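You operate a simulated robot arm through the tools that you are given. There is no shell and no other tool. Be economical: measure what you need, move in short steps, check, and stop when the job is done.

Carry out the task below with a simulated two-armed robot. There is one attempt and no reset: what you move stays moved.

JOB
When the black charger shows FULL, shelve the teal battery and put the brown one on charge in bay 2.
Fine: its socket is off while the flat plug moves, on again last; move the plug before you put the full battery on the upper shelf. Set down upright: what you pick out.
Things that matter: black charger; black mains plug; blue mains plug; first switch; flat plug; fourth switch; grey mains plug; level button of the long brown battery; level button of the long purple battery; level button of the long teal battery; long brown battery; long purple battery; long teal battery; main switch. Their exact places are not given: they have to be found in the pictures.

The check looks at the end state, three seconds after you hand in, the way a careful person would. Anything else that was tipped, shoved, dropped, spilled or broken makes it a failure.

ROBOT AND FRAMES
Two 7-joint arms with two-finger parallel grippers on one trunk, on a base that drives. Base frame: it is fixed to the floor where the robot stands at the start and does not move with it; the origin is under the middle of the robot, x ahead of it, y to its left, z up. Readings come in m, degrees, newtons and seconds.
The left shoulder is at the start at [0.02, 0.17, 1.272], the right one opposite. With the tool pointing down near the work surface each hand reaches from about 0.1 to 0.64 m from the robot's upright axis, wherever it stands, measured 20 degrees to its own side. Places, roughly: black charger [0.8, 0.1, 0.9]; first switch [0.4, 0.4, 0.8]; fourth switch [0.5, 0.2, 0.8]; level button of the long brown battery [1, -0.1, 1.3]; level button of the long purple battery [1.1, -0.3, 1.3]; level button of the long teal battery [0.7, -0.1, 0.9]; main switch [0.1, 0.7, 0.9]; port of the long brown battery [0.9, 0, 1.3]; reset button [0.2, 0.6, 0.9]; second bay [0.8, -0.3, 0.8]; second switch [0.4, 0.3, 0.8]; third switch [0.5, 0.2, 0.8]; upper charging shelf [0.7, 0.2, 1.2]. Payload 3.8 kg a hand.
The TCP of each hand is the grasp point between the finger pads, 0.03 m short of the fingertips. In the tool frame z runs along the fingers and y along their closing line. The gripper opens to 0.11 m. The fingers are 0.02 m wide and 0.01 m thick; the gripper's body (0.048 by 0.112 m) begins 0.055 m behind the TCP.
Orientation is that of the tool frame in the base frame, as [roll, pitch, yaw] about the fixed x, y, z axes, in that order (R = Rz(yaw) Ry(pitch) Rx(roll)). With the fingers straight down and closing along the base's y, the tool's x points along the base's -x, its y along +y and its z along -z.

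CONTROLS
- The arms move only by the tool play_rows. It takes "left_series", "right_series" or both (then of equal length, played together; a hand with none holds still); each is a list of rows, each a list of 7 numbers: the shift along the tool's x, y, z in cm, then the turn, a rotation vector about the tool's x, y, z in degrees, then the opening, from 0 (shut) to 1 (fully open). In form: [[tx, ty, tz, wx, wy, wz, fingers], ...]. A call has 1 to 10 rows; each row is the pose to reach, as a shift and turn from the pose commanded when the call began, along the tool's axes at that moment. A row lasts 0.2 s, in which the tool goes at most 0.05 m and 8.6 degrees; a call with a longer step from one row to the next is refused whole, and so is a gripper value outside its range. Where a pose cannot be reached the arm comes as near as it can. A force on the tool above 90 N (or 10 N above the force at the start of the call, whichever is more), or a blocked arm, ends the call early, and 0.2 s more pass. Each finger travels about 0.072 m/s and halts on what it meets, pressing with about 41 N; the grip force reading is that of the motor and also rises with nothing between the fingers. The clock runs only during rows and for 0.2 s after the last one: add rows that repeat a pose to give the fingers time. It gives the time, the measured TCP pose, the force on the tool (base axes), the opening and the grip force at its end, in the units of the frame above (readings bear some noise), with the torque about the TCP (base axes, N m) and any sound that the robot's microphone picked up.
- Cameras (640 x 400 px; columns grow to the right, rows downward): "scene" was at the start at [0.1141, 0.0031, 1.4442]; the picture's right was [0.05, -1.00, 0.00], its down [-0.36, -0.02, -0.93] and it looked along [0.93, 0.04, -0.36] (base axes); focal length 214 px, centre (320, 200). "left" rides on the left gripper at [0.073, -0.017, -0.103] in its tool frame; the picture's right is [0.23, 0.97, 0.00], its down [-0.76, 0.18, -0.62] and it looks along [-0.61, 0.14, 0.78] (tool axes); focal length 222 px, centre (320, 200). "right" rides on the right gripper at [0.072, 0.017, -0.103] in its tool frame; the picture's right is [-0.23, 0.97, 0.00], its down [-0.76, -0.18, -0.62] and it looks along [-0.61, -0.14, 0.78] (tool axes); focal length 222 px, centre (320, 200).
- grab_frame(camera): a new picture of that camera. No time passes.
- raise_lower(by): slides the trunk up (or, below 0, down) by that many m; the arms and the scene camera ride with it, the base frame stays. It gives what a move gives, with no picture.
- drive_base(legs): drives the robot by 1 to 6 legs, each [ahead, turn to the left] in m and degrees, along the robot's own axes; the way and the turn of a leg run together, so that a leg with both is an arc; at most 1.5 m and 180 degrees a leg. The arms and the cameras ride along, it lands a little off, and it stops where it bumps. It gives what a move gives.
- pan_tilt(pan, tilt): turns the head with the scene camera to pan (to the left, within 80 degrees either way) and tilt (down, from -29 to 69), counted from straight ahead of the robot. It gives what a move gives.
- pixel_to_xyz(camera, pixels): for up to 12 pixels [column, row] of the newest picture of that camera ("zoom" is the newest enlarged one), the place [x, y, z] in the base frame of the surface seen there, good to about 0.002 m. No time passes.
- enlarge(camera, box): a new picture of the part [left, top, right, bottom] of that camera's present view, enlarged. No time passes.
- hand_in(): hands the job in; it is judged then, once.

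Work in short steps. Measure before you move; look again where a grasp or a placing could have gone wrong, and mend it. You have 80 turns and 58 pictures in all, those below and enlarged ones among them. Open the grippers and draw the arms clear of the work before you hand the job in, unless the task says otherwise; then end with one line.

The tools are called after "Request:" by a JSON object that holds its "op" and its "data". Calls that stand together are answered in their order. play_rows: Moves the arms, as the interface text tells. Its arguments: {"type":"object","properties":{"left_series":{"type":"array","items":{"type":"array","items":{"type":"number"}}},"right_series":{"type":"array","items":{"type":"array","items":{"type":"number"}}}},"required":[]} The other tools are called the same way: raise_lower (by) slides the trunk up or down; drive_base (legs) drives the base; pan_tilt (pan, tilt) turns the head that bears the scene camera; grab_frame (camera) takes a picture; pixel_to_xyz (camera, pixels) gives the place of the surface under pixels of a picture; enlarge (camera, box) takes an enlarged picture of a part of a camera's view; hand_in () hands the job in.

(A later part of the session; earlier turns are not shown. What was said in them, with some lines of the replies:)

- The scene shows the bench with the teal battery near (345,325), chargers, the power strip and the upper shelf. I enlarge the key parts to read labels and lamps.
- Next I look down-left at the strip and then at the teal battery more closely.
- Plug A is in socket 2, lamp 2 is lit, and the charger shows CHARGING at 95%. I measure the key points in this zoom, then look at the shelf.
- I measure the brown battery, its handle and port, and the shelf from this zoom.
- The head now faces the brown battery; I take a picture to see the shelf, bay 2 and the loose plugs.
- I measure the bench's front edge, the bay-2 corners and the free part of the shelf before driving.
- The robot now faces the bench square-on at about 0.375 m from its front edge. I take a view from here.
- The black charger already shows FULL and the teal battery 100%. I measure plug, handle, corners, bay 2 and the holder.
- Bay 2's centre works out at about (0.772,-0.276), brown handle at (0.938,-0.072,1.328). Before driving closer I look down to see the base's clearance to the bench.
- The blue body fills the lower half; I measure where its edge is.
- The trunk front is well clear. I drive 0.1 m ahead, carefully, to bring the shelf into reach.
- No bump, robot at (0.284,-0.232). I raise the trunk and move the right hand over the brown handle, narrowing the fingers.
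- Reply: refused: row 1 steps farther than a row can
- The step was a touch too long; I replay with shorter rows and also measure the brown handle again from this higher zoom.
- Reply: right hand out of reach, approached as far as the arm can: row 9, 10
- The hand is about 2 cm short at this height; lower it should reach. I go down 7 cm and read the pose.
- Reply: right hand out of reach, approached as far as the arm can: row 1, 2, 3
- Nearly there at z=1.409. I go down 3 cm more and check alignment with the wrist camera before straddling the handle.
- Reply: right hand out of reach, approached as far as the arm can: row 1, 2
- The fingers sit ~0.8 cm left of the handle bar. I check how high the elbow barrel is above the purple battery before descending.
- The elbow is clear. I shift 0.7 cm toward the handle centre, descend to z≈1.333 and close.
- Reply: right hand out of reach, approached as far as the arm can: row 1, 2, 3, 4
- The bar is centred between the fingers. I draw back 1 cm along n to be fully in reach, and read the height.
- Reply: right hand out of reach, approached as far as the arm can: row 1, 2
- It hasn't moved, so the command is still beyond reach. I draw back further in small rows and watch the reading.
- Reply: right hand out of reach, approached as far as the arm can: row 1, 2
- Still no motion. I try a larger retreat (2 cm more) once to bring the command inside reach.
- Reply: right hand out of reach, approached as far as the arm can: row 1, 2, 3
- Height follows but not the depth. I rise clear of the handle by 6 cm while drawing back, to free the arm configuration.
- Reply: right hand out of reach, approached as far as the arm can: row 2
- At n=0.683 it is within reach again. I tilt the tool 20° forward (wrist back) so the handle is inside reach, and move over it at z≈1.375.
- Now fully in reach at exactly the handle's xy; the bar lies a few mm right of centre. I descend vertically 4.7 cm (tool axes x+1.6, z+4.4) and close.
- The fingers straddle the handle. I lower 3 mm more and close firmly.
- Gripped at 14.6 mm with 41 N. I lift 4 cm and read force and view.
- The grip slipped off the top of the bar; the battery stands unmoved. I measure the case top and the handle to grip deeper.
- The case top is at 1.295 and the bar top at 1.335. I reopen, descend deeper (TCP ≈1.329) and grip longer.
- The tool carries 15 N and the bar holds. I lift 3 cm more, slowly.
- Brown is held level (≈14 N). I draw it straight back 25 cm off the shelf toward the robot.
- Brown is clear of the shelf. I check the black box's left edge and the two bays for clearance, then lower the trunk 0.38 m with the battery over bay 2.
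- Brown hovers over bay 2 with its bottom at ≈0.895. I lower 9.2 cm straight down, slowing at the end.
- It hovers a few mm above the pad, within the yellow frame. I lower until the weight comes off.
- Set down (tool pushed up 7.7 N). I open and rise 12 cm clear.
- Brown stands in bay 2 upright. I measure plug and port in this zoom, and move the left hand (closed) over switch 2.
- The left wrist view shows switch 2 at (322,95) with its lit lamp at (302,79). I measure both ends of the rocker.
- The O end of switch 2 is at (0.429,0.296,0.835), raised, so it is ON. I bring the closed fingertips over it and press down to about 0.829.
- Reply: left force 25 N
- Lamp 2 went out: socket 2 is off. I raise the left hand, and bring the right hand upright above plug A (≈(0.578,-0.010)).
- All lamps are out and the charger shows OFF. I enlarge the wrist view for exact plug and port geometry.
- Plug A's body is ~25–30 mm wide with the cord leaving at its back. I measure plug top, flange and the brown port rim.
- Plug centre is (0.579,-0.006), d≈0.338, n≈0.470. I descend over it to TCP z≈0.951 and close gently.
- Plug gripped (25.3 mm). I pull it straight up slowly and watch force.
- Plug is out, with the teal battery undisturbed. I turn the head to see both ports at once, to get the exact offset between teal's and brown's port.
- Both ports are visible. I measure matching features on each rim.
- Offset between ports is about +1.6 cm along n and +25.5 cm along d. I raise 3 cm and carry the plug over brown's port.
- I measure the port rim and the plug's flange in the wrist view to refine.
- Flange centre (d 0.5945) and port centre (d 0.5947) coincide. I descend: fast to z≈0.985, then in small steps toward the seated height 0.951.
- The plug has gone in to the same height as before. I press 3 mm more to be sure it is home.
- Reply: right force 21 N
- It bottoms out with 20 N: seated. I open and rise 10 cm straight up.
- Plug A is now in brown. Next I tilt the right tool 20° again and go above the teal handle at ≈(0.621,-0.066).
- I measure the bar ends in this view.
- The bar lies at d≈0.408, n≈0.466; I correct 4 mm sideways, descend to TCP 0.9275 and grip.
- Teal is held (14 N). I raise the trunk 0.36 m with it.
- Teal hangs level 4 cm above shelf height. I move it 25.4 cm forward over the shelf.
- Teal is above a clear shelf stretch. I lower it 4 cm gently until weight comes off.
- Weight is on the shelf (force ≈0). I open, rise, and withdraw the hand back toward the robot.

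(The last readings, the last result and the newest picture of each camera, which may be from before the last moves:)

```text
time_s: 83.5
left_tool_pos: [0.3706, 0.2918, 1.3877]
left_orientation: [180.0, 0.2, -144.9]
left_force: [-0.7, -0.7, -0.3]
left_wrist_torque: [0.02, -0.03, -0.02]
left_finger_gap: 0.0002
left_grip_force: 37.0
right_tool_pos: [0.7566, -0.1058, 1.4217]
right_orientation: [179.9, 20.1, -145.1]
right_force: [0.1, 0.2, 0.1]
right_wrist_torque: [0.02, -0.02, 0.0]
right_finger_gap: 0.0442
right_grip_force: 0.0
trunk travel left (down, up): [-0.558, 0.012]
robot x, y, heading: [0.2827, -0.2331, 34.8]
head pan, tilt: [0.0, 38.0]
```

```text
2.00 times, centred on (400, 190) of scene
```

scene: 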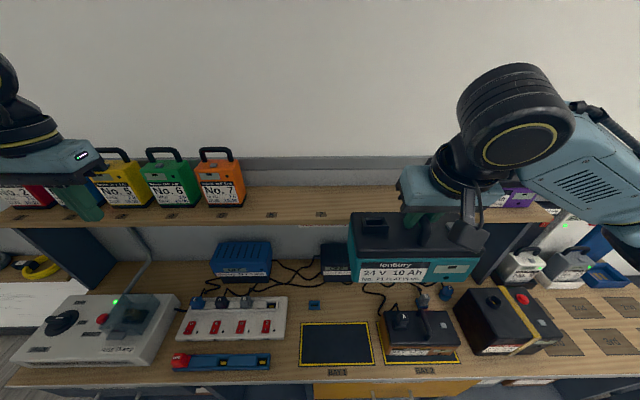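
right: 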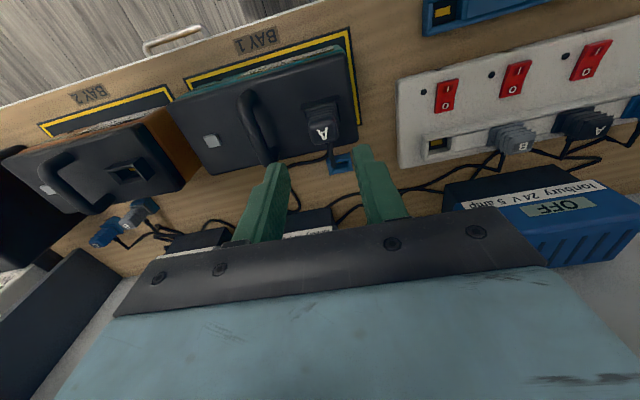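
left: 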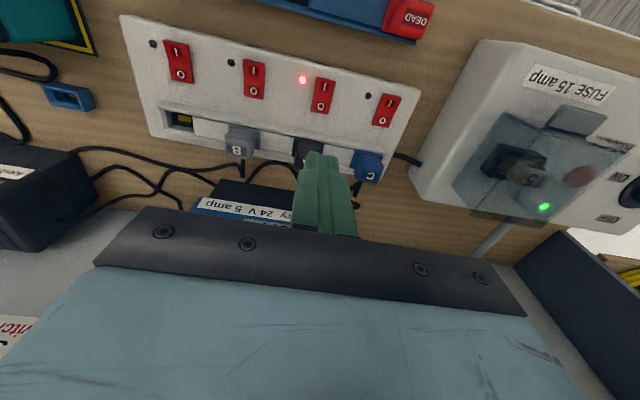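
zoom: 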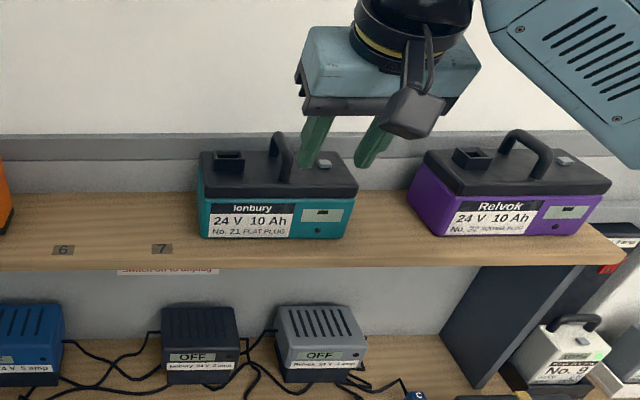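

Teal stands upright on the shelf. I withdraw the right hand higher/back and lower the trunk 0.30 m so the left hand can reach switch 2.

Request:
{"op": "play_rows", "data": {"right_series": [[4, 0, -1.5, 0, 0, 0, 0.4], [8, 0, -3, 0, 0, 0, 0.4], [11, 0, -4.5, 0, 0, 0, 0.4], [13, 0, -6, 0, 0, 0, 0.4], [13, 0, -6, 0, 0, 0, 0.4]]}}

Request:
{"op": "raise_lower", "data": {"by": -0.3}}

Request:
{"op": "play_rows", "data": {"left_series": [[-1, -1, 4, 0, 0, 0, 0], [-2, -2, 8, 0, 0, 0, 0], [-2.5, -3, 12, 0, 0, 0, 0], [-2.5, -3, 14, 0, 0, 0, 0], [-2.5, -3, 14, 0, 0, 0, 0]]}}

Request:
{"op": "enlarge", "data": {"camera": "left", "box": [220, 20, 460, 200]}}

```text
time_s: 84.7
left_tool_pos: [0.3723, 0.2931, 1.3877]
left_orientation: [-180.0, 0.0, -144.8]
left_force: [-0.7, 0.1, -0.4]
left_wrist_torque: [-0.01, 0.02, 0.0]
left_finger_gap: 0.0
left_grip_force: 37.9
right_tool_pos: [0.6406, -0.1867, 1.4327]
right_orientation: [179.8, 20.1, -145.0]
right_force: [0.5, 0.8, -0.1]
right_wrist_torque: [-0.01, 0.0, -0.02]
right_finger_gap: 0.0441
right_grip_force: 0.1
trunk travel left (down, up): [-0.558, 0.012]
robot x, y, heading: [0.2832, -0.2316, 35.3]
head pan, tilt: [0.0, 38.0]
```

```text
time_s: 87.7
left_tool_pos: [0.3704, 0.293, 1.0867]
left_orientation: [-179.9, 0.1, -144.8]
left_force: [0.4, -0.5, 0.0]
left_wrist_torque: [0.0, -0.02, 0.0]
left_finger_gap: 0.0
left_grip_force: 37.7
right_tool_pos: [0.6399, -0.1872, 1.1328]
right_orientation: [179.8, 20.2, -145.0]
right_force: [0.6, -0.4, -0.1]
right_wrist_torque: [-0.01, -0.01, -0.02]
right_finger_gap: 0.0439
right_grip_force: 0.0
trunk travel left (down, up): [-0.258, 0.312]
robot x, y, heading: [0.2826, -0.2346, 35.0]
head pan, tilt: [0.0, 38.0]
```

```text
time_s: 88.9
left_tool_pos: [0.4093, 0.2835, 0.9464]
left_orientation: [-180.0, 0.1, -144.8]
left_force: [-0.1, 0.1, 0.6]
left_wrist_torque: [0.02, 0.03, 0.02]
left_finger_gap: 0.0001
left_grip_force: 36.9
right_tool_pos: [0.6414, -0.1856, 1.1328]
right_orientation: [179.9, 20.0, -145.0]
right_force: [-0.7, 0.0, 0.0]
right_wrist_torque: [-0.01, 0.01, 0.0]
right_finger_gap: 0.0439
right_grip_force: 0.0
trunk travel left (down, up): [-0.258, 0.312]
robot x, y, heading: [0.2806, -0.2348, 35.1]
head pan, tilt: [0.0, 38.0]
```

```text
2.22 times, centred on (340, 110) of left
```

zoom: 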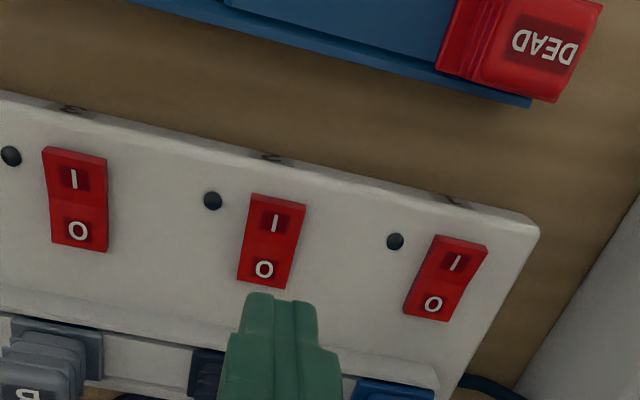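

I confirm the I end's location under the fingertips.

Request:
{"op": "pixel_to_xyz", "data": {"camera": "zoom", "pixels": [[274, 220], [265, 268], [278, 200], [270, 243]]}}

```text
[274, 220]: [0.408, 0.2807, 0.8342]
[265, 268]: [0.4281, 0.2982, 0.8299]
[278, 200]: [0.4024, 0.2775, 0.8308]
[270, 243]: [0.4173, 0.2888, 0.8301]
```

I end is at (0.408,0.281,0.834), right under the tips. I press it down like before.

Request:
{"op": "play_rows", "data": {"left_series": [[0.2, -0.1, 3, 0, 0, 0, 0], [0.2, -0.1, 6, 0, 0, 0, 0], [0.2, -0.1, 7.3, 0, 0, 0, 0], [0.2, -0.1, 8, 0, 0, 0, 0], [0.2, -0.1, 8.5, 0, 0, 0, 0], [0.2, -0.1, 8.8, 0, 0, 0, 0]]}}

Request:
{"op": "grab_frame", "data": {"camera": "scene"}}

```text
time_s: 90.3
left_tool_pos: [0.4079, 0.2806, 0.862]
left_orientation: [180.0, 0.3, -144.8]
left_force: [-3.9, -1.4, 17.1]
left_wrist_torque: [0.05, 0.04, -0.16]
left_finger_gap: 0.0
left_grip_force: 38.5
right_tool_pos: [0.64, -0.1874, 1.1331]
right_orientation: [180.0, 20.2, -145.0]
right_force: [0.3, 0.5, -0.7]
right_wrist_torque: [0.02, -0.01, 0.0]
right_finger_gap: 0.044
right_grip_force: 0.1
trunk travel left (down, up): [-0.258, 0.312]
robot x, y, heading: [0.2872, -0.2347, 35.2]
head pan, tilt: [0.0, 38.0]
```

```text
6 pictures are left
```

scene: 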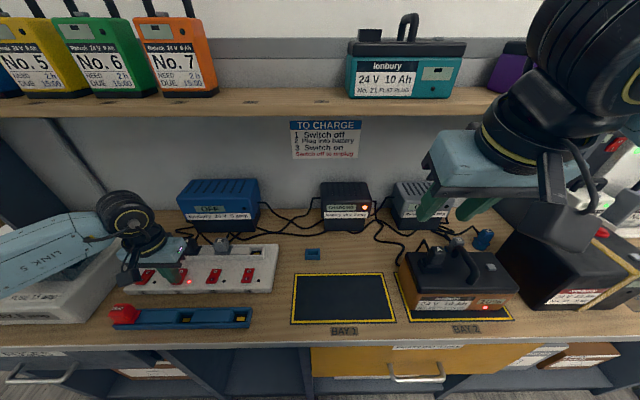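

Lamp 2 is lit and the charger's and brown's lamps are on. I raise the left hand and open it, lift the right hand clear and drive back.

Request:
{"op": "play_rows", "data": {"left_series": [[0, 0, -2, 0, 0, 0, 0], [0, 0, -5, 0, 0, 0, 0], [0.5, 0, -9, 0, 0, 0, 0.2], [2, 0, -13, 0, 0, 0, 0.5], [5, 0, -16, 0, 0, 0, 0.8], [8, 0, -19, 0, 0, 0, 1], [8, 0, -23, 0, 0, 0, 1], [8, 0, -27, 0, 0, 0, 1]], "right_series": [[0, 0, -2, 0, 0, 0, 0.4], [2, 0, -5, 0, 0, 0, 0.6], [4, 0, -8, 0, 0, 0, 0.8], [6, 0, -11, 0, 0, 0, 1], [8, 0, -13, 0, 0, 0, 1], [8, 0, -13, 0, 0, 0, 1], [8, 0, -13, 0, 0, 0, 1], [8, 0, -13, 0, 0, 0, 1]]}}

Request:
{"op": "drive_base", "data": {"legs": [[-0.2, 0]]}}

Request:
{"op": "grab_frame", "data": {"camera": "scene"}}

Request:
{"op": "enlarge", "data": {"camera": "scene", "box": [180, 130, 500, 330]}}

```text
time_s: 91.5
left_tool_pos: [0.3687, 0.2534, 1.0162]
left_orientation: [-180.0, 0.0, -144.9]
left_force: [0.3, 1.1, -0.4]
left_wrist_torque: [0.01, 0.04, 0.02]
left_finger_gap: 0.1074
left_grip_force: 0.1
right_tool_pos: [0.5608, -0.2527, 1.2293]
right_orientation: [177.6, 17.8, -149.6]
right_force: [14.5, 4.6, -10.9]
right_wrist_torque: [0.07, -0.06, 0.11]
right_finger_gap: 0.11
right_grip_force: 0.1
trunk travel left (down, up): [-0.258, 0.312]
robot x, y, heading: [0.2819, -0.2336, 35.3]
head pan, tilt: [0.0, 38.0]
stopped in row 6 (right hand): the force on the tool passed its limit at 120 N (the readings are from after the stop); the commanded pose is now the measured one
```

```text
time_s: 93.2
left_tool_pos: [0.2047, 0.1381, 1.0156]
left_orientation: [-179.8, 0.1, -144.8]
left_force: [-0.4, -0.1, 0.5]
left_wrist_torque: [-0.01, -0.04, -0.03]
left_finger_gap: 0.1099
left_grip_force: 0.0
right_tool_pos: [0.3964, -0.3658, 1.2304]
right_orientation: [177.4, 18.0, -149.8]
right_force: [36.0, 12.6, -23.1]
right_wrist_torque: [-0.04, 0.21, 0.05]
right_finger_gap: 0.1099
right_grip_force: 0.0
trunk travel left (down, up): [-0.258, 0.312]
robot x, y, heading: [0.1232, -0.3502, 35.2]
head pan, tilt: [0.0, 38.0]
```

```text
5 pictures are left
```

scene: 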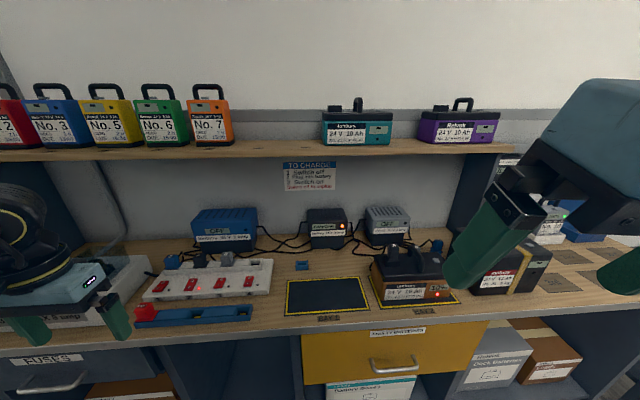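

```text
2.00 times, centred on (340, 230) of scene
```

zoom: 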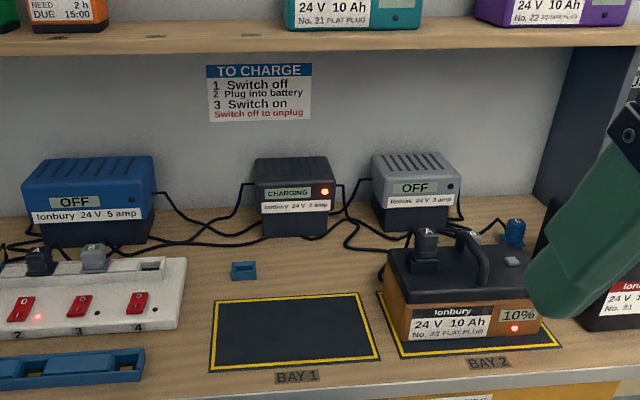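

CHARGING at 10% is shown, lamp 2 lit, teal upright on the shelf. The right hand pressed against the robot's own body; I ease it off forward and check the reading.

Request:
{"op": "play_rows", "data": {"right_series": [[-2, 0, 0.5, 0, 0, 0, 1], [-4, -1, 1, 0, 0, 0, 1], [-6, -2, 1, 0, 0, 0, 1], [-6, -2, 1, 0, 0, 0, 1]]}}

Request:
{"op": "grab_frame", "data": {"camera": "scene"}}

```text
time_s: 94.2
left_tool_pos: [0.2053, 0.1392, 1.0157]
left_orientation: [-179.9, 0.1, -144.8]
left_force: [0.4, -0.5, -0.5]
left_wrist_torque: [-0.01, 0.03, 0.04]
left_finger_gap: 0.1102
left_grip_force: 0.2
right_tool_pos: [0.4581, -0.3524, 1.2391]
right_orientation: [177.4, 18.1, -149.7]
right_force: [0.1, 1.1, 0.3]
right_wrist_torque: [-0.04, 0.0, 0.01]
right_finger_gap: 0.11
right_grip_force: 0.1
trunk travel left (down, up): [-0.258, 0.312]
robot x, y, heading: [0.123, -0.3481, 35.1]
head pan, tilt: [0.0, 38.0]
```

```text
3 pictures are left
```

scene: 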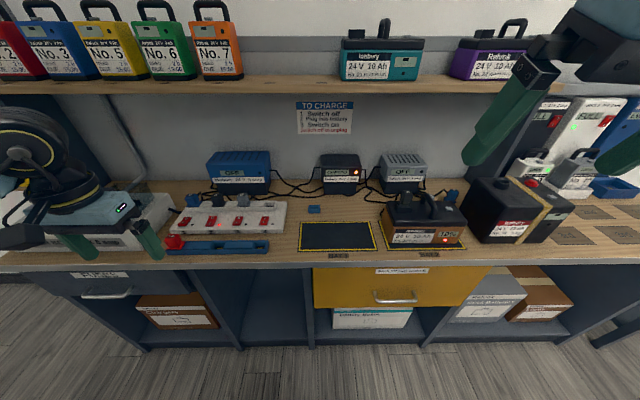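

Everything stands as required and both hands are open and free. I hand in.

Request:
{"op": "hand_in", "data": {}}

```text
The job is handed in.
```

The job is handed in. The charger showed FULL and socket 2 was off while the plug moved. The teal battery stands upright on the upper shelf, and the brown one is in bay 2, plugged in and charging at 10%. Socket 2 went back on last. While I drew the arms clear, the right hand met 120 N, apparently against the robot's own body, and the last pictures show nothing on the bench or shelf disturbed.
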